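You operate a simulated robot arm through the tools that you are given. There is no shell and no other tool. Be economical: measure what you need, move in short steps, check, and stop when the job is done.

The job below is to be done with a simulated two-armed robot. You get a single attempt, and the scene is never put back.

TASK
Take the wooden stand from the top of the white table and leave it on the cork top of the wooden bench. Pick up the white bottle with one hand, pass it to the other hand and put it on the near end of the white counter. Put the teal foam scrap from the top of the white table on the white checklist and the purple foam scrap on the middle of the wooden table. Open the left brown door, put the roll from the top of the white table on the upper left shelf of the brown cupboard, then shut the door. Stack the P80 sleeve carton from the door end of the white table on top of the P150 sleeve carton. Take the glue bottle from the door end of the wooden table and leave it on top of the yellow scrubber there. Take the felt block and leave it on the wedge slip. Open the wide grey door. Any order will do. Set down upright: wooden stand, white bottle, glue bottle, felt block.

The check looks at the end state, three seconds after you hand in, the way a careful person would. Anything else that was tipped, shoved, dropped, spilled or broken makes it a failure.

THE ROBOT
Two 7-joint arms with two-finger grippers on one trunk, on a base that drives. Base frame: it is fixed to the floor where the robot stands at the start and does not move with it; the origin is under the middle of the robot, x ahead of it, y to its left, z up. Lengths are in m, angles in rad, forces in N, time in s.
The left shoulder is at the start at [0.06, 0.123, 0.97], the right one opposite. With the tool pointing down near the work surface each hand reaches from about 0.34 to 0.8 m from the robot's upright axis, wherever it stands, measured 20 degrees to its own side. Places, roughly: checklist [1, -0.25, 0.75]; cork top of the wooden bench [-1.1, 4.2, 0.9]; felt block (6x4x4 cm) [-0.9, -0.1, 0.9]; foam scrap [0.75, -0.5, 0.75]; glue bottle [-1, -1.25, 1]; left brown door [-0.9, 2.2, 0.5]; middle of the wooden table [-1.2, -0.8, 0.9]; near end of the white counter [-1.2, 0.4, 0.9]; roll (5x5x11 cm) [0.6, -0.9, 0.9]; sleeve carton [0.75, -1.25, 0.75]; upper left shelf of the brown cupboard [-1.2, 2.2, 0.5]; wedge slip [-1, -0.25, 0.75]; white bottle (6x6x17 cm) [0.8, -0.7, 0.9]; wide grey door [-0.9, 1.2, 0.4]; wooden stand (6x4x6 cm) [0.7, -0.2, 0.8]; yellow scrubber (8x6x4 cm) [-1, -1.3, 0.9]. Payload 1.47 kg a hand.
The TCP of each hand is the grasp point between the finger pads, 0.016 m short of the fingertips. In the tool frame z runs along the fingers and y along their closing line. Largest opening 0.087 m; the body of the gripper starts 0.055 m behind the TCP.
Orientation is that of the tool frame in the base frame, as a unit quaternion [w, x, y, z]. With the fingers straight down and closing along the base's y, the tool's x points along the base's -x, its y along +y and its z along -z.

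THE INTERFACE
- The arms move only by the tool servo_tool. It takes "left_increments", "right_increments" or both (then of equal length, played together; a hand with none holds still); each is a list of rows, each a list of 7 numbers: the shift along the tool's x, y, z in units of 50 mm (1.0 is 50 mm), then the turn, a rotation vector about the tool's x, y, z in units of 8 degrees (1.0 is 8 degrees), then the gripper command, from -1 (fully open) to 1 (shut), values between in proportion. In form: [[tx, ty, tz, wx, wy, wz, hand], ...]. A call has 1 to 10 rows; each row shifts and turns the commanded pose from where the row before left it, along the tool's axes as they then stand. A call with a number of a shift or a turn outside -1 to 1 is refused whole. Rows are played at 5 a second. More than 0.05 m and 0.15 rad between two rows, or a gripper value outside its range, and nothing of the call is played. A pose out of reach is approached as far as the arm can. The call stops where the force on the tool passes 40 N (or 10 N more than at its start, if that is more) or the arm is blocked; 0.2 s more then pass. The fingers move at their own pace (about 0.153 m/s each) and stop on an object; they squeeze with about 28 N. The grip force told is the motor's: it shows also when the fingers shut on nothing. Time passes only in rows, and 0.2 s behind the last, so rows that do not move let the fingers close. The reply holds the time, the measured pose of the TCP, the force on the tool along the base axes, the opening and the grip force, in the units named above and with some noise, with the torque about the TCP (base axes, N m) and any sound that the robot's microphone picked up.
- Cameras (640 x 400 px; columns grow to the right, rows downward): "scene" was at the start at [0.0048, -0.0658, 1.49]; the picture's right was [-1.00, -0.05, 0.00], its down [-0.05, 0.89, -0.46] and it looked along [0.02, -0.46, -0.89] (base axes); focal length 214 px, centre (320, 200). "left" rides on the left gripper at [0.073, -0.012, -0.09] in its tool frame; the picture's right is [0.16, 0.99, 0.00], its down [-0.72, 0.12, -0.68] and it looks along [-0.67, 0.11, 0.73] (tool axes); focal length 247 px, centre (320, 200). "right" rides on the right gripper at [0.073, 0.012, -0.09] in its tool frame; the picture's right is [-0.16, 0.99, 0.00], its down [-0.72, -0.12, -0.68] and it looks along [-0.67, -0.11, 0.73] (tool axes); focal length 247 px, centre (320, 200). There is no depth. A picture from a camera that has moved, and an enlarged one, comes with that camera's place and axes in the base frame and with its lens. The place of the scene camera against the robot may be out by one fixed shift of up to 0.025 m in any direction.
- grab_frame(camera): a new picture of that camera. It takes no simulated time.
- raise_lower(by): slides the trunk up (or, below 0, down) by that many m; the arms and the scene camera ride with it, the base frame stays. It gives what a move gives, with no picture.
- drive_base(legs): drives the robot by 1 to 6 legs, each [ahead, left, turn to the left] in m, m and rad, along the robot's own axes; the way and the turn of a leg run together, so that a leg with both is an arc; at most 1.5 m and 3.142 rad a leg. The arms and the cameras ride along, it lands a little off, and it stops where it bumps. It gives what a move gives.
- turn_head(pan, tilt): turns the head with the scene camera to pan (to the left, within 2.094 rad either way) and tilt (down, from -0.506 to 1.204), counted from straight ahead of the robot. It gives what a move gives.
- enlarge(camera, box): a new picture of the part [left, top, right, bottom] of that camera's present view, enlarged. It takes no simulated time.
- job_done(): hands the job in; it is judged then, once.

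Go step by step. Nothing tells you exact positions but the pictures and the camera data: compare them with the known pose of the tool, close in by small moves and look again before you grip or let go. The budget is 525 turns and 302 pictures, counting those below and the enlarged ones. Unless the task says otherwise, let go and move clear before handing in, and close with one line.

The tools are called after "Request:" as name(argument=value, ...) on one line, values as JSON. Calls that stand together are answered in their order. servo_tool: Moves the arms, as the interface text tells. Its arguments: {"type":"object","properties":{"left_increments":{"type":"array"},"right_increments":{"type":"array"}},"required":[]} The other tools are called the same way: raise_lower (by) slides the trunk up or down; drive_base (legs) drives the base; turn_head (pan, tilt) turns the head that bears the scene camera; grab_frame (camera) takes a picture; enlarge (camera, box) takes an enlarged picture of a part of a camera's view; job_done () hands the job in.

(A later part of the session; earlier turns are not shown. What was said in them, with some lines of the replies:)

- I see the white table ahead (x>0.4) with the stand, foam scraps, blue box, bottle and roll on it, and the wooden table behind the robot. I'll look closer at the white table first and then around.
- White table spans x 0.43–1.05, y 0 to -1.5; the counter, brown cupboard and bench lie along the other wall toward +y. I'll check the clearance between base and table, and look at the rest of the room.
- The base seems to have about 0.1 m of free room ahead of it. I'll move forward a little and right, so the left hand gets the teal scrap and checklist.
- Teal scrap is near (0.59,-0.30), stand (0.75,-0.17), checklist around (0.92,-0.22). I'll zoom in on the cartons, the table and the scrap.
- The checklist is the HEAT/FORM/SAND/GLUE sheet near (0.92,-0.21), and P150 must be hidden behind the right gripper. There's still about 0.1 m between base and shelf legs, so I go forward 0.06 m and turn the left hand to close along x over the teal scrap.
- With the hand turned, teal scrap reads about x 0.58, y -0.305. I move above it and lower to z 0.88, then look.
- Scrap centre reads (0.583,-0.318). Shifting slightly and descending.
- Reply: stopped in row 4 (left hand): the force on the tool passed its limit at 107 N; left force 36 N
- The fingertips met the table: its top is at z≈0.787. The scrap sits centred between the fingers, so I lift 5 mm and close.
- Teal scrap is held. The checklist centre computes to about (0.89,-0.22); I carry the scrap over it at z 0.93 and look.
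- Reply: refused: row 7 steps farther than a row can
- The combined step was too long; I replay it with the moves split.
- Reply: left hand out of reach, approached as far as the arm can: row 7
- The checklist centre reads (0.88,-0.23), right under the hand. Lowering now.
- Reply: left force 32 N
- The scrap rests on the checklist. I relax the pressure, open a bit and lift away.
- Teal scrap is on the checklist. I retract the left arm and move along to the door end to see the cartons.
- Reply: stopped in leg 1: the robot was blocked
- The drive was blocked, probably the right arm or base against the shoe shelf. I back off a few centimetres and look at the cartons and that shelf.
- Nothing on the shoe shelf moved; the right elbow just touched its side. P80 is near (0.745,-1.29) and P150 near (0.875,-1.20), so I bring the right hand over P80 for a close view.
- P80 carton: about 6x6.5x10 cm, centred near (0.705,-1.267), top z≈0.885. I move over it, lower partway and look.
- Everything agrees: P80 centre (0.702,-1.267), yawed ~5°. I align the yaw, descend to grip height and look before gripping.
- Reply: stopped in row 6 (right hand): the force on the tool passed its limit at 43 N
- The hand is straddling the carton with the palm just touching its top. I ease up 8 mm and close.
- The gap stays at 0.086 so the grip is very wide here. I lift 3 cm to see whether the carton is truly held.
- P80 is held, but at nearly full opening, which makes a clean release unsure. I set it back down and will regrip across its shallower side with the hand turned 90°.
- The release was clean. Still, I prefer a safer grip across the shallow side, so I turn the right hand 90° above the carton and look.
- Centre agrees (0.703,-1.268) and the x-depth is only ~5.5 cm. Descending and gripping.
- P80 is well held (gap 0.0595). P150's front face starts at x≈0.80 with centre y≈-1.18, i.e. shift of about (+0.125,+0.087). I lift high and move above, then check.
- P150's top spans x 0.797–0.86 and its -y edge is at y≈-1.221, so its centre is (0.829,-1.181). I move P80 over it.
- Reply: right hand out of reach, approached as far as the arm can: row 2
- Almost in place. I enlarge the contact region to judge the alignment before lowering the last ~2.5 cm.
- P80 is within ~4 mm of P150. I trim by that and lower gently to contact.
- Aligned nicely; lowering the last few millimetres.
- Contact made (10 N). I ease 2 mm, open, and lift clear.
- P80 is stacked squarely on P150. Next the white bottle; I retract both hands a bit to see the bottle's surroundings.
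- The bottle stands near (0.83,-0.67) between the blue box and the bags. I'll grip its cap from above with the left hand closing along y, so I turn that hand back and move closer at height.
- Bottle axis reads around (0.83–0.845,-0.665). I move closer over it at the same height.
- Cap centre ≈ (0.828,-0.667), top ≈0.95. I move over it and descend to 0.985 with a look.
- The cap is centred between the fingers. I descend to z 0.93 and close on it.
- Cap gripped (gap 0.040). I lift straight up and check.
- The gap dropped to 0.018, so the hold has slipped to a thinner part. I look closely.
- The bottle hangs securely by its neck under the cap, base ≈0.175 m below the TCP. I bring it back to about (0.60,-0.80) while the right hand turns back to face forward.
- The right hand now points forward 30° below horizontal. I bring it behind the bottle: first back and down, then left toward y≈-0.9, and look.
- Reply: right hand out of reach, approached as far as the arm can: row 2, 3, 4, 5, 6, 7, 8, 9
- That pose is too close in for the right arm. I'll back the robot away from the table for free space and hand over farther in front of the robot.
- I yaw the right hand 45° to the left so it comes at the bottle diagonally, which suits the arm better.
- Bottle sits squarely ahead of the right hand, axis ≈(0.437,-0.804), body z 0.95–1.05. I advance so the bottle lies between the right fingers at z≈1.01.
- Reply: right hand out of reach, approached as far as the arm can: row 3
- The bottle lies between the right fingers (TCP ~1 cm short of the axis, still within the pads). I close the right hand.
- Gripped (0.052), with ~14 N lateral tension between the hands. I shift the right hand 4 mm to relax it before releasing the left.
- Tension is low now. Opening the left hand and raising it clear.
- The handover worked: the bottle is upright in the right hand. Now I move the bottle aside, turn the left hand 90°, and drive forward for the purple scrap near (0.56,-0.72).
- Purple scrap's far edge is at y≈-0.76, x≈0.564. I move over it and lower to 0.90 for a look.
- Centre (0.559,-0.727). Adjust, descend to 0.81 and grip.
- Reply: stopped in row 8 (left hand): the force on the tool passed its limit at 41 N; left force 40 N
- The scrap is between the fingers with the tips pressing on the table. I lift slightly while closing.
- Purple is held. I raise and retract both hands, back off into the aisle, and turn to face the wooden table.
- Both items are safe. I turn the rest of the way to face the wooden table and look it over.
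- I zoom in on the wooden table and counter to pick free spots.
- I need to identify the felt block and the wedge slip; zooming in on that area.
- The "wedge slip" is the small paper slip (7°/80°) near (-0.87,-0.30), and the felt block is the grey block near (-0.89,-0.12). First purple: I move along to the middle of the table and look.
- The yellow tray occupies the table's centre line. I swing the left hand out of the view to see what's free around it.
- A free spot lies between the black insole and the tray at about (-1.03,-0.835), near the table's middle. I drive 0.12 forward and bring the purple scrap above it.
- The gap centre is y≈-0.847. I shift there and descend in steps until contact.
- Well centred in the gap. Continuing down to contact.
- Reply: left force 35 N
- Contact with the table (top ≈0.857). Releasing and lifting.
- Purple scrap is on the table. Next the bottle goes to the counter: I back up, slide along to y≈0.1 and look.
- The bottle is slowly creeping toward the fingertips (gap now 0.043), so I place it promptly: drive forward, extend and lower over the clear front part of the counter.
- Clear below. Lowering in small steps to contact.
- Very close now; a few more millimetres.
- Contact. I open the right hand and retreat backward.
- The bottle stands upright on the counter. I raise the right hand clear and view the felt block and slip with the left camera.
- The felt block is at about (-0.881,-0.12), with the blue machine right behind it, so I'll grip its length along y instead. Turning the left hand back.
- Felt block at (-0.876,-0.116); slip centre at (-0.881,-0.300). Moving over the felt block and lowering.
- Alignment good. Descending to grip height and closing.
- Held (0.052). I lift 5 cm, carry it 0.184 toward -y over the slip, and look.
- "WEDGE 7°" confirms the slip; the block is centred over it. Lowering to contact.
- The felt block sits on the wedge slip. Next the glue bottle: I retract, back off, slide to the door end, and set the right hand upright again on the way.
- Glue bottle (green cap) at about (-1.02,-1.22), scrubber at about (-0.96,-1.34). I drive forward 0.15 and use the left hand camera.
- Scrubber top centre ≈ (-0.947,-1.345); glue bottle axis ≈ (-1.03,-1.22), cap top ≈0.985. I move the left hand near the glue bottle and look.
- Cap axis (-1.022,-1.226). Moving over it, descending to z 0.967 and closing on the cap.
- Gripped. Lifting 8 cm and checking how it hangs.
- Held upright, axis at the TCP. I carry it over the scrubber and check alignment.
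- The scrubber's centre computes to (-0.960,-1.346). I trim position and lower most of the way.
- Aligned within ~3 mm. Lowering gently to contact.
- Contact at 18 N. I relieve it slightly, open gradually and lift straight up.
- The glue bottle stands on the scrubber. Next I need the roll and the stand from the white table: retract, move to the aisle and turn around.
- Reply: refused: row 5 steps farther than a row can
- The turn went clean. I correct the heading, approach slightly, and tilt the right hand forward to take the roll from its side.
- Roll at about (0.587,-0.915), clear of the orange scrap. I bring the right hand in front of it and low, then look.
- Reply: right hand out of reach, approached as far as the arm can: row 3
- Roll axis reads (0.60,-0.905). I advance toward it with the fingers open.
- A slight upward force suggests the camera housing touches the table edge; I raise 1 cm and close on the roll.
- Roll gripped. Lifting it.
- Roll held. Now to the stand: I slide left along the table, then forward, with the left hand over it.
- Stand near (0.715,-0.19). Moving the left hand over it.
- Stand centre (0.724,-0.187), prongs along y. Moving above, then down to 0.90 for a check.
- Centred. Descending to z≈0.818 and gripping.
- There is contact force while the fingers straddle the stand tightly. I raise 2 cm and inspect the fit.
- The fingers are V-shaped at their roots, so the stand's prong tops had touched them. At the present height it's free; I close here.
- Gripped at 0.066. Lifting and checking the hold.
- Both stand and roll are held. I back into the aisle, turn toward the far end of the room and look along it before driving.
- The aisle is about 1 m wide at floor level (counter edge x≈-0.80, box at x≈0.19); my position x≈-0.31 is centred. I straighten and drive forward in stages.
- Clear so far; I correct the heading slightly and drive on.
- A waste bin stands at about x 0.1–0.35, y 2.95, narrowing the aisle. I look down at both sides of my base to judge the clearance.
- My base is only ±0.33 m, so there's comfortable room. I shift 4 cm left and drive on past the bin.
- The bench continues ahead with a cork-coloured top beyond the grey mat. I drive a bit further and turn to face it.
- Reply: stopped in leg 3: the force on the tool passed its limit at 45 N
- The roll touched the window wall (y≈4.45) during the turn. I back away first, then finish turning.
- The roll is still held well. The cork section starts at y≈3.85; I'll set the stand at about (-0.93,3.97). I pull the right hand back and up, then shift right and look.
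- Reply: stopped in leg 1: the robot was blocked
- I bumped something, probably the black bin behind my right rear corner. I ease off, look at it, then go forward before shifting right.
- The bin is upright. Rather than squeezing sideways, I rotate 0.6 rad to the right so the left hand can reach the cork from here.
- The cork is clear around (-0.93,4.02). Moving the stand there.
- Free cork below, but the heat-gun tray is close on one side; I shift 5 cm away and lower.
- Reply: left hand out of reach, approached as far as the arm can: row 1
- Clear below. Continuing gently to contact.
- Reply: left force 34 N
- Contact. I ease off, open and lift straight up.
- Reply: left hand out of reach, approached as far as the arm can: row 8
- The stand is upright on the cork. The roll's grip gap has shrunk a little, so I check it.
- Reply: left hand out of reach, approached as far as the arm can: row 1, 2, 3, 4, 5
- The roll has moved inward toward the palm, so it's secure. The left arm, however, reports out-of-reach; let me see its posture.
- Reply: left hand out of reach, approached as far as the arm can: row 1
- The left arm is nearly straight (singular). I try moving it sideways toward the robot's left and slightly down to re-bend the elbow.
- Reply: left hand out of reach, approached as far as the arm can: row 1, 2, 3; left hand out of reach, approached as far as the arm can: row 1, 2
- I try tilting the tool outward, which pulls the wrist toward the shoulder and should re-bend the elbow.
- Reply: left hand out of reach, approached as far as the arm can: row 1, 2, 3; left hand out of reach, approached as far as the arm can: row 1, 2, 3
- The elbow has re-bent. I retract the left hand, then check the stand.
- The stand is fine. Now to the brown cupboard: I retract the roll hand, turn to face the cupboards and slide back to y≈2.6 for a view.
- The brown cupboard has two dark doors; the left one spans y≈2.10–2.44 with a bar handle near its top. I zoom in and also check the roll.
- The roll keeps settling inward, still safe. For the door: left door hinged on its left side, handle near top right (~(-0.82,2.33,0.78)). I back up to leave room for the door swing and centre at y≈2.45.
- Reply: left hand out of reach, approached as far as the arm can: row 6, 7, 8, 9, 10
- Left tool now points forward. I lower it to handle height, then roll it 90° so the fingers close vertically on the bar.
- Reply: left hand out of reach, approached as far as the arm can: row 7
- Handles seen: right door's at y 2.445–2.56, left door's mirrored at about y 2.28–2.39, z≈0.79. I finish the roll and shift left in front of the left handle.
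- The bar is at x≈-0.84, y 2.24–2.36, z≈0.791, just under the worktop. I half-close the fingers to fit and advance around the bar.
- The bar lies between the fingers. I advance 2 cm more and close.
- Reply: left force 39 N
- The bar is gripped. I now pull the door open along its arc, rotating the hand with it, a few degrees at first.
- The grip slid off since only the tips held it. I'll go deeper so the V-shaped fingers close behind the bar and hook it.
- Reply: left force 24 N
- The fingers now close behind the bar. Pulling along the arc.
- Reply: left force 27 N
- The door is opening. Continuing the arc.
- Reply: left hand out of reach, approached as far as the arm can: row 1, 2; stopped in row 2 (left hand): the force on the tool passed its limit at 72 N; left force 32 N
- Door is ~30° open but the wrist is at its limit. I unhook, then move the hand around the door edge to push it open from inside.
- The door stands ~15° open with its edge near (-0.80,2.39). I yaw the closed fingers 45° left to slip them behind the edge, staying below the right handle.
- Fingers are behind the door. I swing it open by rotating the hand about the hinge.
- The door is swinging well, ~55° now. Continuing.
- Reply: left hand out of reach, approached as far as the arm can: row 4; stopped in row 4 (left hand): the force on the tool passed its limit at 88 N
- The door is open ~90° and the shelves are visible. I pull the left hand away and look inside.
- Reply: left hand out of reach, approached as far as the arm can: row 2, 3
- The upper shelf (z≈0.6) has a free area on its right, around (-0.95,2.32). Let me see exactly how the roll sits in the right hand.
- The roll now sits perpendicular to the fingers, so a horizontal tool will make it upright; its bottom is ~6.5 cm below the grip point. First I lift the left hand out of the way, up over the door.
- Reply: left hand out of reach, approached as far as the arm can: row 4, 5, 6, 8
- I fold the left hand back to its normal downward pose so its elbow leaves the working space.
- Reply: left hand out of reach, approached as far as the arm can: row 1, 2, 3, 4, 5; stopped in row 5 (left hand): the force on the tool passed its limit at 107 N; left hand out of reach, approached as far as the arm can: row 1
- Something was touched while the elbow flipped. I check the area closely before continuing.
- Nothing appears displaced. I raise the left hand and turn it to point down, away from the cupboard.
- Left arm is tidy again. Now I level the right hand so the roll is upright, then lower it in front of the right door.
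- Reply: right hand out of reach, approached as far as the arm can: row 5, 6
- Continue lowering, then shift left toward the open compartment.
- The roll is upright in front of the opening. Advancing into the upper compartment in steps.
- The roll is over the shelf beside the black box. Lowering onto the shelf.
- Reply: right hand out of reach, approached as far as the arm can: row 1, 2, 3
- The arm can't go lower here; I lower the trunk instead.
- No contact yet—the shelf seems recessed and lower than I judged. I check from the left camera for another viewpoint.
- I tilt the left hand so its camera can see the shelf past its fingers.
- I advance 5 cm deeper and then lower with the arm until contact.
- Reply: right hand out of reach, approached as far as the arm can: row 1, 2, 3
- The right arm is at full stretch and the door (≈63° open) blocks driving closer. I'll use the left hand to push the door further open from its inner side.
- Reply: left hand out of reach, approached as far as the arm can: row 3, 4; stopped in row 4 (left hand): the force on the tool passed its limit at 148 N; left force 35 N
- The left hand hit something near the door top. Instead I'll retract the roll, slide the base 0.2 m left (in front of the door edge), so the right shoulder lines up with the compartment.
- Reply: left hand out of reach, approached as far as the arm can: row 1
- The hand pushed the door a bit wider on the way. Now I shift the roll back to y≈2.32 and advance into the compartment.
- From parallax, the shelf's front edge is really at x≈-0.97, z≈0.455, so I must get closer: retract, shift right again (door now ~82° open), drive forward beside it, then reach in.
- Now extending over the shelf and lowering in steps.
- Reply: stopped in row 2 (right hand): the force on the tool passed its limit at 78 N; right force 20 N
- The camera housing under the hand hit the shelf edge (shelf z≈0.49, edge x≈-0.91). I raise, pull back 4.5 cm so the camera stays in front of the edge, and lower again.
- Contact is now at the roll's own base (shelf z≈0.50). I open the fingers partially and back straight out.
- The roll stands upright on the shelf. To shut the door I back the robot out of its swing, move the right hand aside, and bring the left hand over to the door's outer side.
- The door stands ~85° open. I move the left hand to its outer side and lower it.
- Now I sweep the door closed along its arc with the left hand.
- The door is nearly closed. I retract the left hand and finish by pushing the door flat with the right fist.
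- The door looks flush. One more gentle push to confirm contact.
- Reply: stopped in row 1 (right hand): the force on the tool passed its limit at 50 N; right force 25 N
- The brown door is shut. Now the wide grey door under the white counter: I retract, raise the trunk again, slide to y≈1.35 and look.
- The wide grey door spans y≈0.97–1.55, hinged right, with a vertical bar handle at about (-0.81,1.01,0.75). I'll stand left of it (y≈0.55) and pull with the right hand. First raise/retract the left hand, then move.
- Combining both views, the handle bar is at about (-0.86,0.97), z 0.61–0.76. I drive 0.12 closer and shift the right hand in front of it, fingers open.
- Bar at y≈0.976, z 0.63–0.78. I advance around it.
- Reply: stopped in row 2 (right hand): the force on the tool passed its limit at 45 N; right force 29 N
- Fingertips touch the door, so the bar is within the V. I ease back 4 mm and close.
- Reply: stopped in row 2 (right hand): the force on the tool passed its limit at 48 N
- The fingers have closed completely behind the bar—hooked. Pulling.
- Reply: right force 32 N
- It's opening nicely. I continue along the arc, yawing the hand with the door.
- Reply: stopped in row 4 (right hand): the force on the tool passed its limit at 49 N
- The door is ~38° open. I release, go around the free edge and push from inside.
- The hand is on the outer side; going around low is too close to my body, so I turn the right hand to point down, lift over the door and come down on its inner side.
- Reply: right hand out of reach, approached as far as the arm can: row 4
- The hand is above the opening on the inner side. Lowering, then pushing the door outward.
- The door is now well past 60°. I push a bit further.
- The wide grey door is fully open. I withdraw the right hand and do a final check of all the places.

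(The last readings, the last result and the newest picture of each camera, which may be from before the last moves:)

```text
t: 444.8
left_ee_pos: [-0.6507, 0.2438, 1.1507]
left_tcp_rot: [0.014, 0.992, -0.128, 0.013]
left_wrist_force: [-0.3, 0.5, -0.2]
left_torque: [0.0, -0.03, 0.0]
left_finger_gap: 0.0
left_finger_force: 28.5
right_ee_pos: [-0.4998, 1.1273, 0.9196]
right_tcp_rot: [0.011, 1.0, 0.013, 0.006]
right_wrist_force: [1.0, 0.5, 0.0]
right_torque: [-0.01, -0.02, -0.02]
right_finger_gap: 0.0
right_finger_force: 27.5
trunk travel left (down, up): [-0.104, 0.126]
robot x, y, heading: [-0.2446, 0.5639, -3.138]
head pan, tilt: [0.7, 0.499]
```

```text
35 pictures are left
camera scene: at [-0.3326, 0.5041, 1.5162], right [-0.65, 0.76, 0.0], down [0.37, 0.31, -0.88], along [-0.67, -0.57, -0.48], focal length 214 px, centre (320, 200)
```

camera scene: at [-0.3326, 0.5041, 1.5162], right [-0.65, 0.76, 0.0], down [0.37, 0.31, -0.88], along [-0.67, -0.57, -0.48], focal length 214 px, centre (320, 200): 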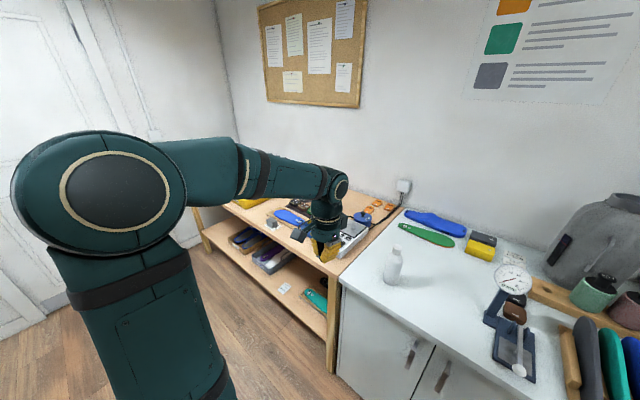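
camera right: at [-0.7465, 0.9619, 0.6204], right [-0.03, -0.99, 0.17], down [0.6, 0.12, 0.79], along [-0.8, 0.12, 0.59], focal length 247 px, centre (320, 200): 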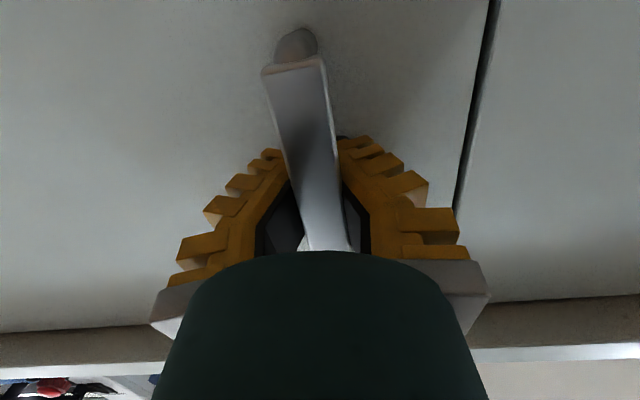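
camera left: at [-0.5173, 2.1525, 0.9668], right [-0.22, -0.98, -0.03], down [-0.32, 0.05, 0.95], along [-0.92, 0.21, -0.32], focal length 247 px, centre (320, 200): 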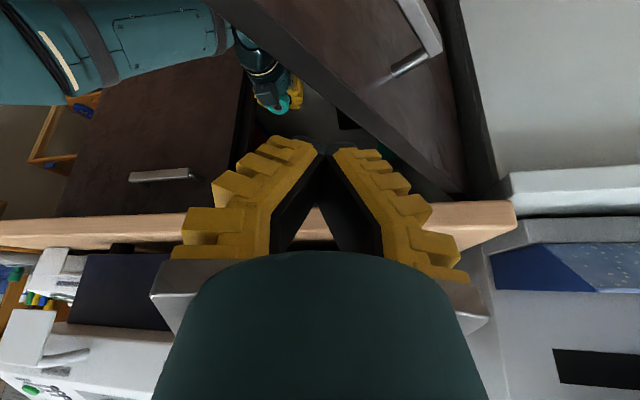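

Let me double-check the brown door and the wooden-table items once more.

Request:
servo_tool(left_increments=[[0.9, 0, 0, 0, 0, 0, 1], [0, 0.9, 0, 0, 0, 0, 1], [0, 0.9, 0, 0, 0, 0, 1]])

Request:
turn_head(pan=-0.9, tilt=0.6)

Request:
enlarge(camera="scene", box=[340, 80, 470, 230])

Request:
turn_head(pan=1.0, tilt=0.4)

Request:
grab_frame(camera="scene")

```text
t: 445.6
left_ee_pos: [-0.6303, 0.1444, 1.1524]
left_tcp_rot: [0.013, 0.992, -0.129, 0.011]
left_wrist_force: [0.7, 0.1, 0.2]
left_torque: [0.0, 0.0, 0.01]
left_finger_gap: 0.0003
left_finger_force: 27.9
right_ee_pos: [-0.4983, 1.1267, 0.9212]
right_tcp_rot: [0.013, 1.0, 0.012, 0.006]
right_wrist_force: [1.3, -0.5, -0.3]
right_torque: [0.04, -0.02, 0.01]
right_finger_gap: 0.0
right_finger_force: 27.6
trunk travel left (down, up): [-0.104, 0.126]
robot x, y, heading: [-0.2471, 0.5628, -3.137]
head pan, tilt: [0.7, 0.499]
```

```text
t: 447.2
left_ee_pos: [-0.63, 0.145, 1.1543]
left_tcp_rot: [0.015, 0.992, -0.128, 0.012]
left_wrist_force: [-0.2, -0.2, 0.2]
left_torque: [-0.01, -0.02, 0.01]
left_finger_gap: 0.0
left_finger_force: 28.2
right_ee_pos: [-0.4995, 1.1273, 0.9211]
right_tcp_rot: [0.012, 1.0, 0.013, 0.004]
right_wrist_force: [0.5, -0.9, 0.4]
right_torque: [0.06, -0.01, 0.03]
right_finger_gap: 0.0003
right_finger_force: 28.4
trunk travel left (down, up): [-0.104, 0.126]
robot x, y, heading: [-0.2466, 0.5635, -3.135]
head pan, tilt: [-0.901, 0.6]
```

```text
2.67 times, centred on (405, 155) of scene
camera zoom: at [-0.3184, 0.632, 1.5071], right [0.78, 0.62, 0.0], down [0.35, -0.44, -0.83], along [-0.52, 0.64, -0.56], focal length 572 px, centre (93, 320)
```

zoom: 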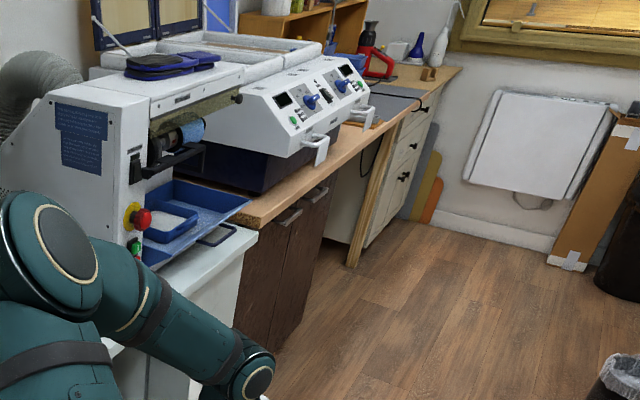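

```text
t: 449.1
left_ee_pos: [-0.6309, 0.1446, 1.1529]
left_tcp_rot: [0.014, 0.992, -0.128, 0.012]
left_wrist_force: [0.7, 0.0, -1.1]
left_torque: [0.0, 0.02, 0.01]
left_finger_gap: 0.0001
left_finger_force: 27.7
right_ee_pos: [-0.5005, 1.1276, 0.9199]
right_tcp_rot: [0.011, 1.0, 0.014, 0.006]
right_wrist_force: [0.0, 0.7, -0.4]
right_torque: [0.0, 0.02, 0.01]
right_finger_gap: 0.0
right_finger_force: 27.8
trunk travel left (down, up): [-0.104, 0.126]
robot x, y, heading: [-0.2447, 0.5648, -3.139]
head pan, tilt: [1.0, 0.4]
```

```text
33 pictures are left
camera scene: at [-0.313, 0.4848, 1.5253], right [-0.84, 0.54, 0.0], down [0.21, 0.33, -0.92], along [-0.5, -0.78, -0.39], focal length 214 px, centre (320, 200)
```

scene: 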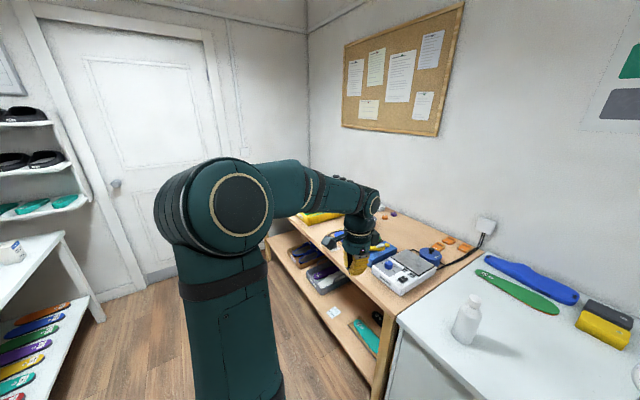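

The brown doors are flush and the stand is visible on the cork. A last look at the wooden table from a bit further along.

Request:
drive_base(legs=[[-0.08, 0.0, 0], [0, 0.75, 0]])

Request:
turn_head(pan=0.35, tilt=0.6)

Request:
grab_frame(camera="scene")

Request:
turn_head(pan=2.09, tilt=0.6)

Request:
grab_frame(camera="scene")

```text
t: 456.8
left_ee_pos: [-0.5541, -0.6022, 1.1535]
left_tcp_rot: [0.014, 0.991, -0.133, 0.013]
left_wrist_force: [-0.6, 0.6, -0.3]
left_torque: [0.04, -0.02, 0.0]
left_finger_gap: 0.0
left_finger_force: 27.3
right_ee_pos: [-0.4129, 0.38, 0.9204]
right_tcp_rot: [0.012, 1.0, 0.007, 0.005]
right_wrist_force: [-0.3, -0.2, -0.3]
right_torque: [0.02, 0.03, 0.01]
right_finger_gap: 0.0001
right_finger_force: 28.5
trunk travel left (down, up): [-0.104, 0.126]
robot x, y, heading: [-0.165, -0.1833, 3.135]
head pan, tilt: [1.0, 0.4]
```

```text
t: 457.8
left_ee_pos: [-0.5542, -0.6018, 1.1542]
left_tcp_rot: [0.014, 0.991, -0.134, 0.012]
left_wrist_force: [0.0, 0.1, 0.9]
left_torque: [0.03, 0.0, -0.02]
left_finger_gap: 0.0002
left_finger_force: 28.0
right_ee_pos: [-0.4134, 0.3805, 0.9219]
right_tcp_rot: [0.011, 1.0, 0.007, 0.006]
right_wrist_force: [0.2, -0.5, 0.3]
right_torque: [0.02, -0.01, 0.01]
right_finger_gap: 0.0001
right_finger_force: 27.8
trunk travel left (down, up): [-0.104, 0.126]
robot x, y, heading: [-0.1648, -0.1874, 3.137]
head pan, tilt: [0.351, 0.6]
```

```text
32 pictures are left
camera scene: at [-0.2665, -0.2179, 1.5071], right [-0.34, 0.94, 0.0], down [0.53, 0.19, -0.83], along [-0.78, -0.28, -0.56], focal length 214 px, centre (320, 200)
```

scene: 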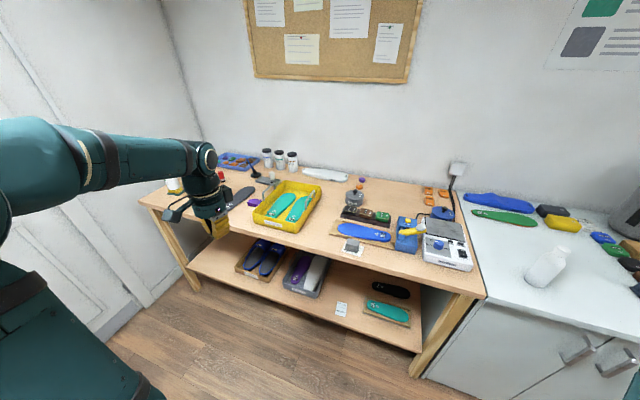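

```text
t: 459.6
left_ee_pos: [-0.5547, -0.6023, 1.1534]
left_tcp_rot: [0.014, 0.991, -0.133, 0.012]
left_wrist_force: [-0.7, 0.1, 0.3]
left_torque: [-0.02, 0.0, -0.01]
left_finger_gap: 0.0
left_finger_force: 28.1
right_ee_pos: [-0.4127, 0.3805, 0.9209]
right_tcp_rot: [0.012, 1.0, 0.008, 0.006]
right_wrist_force: [-0.9, 0.1, -0.2]
right_torque: [0.02, 0.0, 0.0]
right_finger_gap: 0.0002
right_finger_force: 28.3
trunk travel left (down, up): [-0.104, 0.126]
robot x, y, heading: [-0.1661, -0.1848, 3.132]
head pan, tilt: [2.089, 0.6]
```

```text
31 pictures are left
camera scene: at [-0.14, -0.2651, 1.5071], right [-0.87, -0.49, 0.0], down [-0.28, 0.49, -0.83], along [0.4, -0.72, -0.56], focal length 214 px, centre (320, 200)
```

scene: 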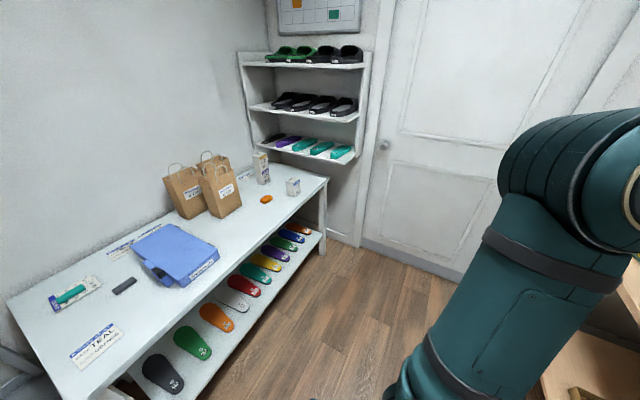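

White and wooden tables both look as asked: stack, scraps, felt block and bottles are in place, and both hands are empty and clear. Handing in.

Request:
job_done()

```text
The job is handed in.
```

All the listed moves are done and I have handed the job in: stand, white bottle, both foam scraps, roll, cartons, glue bottle and felt block are placed, the brown door is shut and the wide grey door is open. My base nudged the black bin near the window; it was still upright when I looked.
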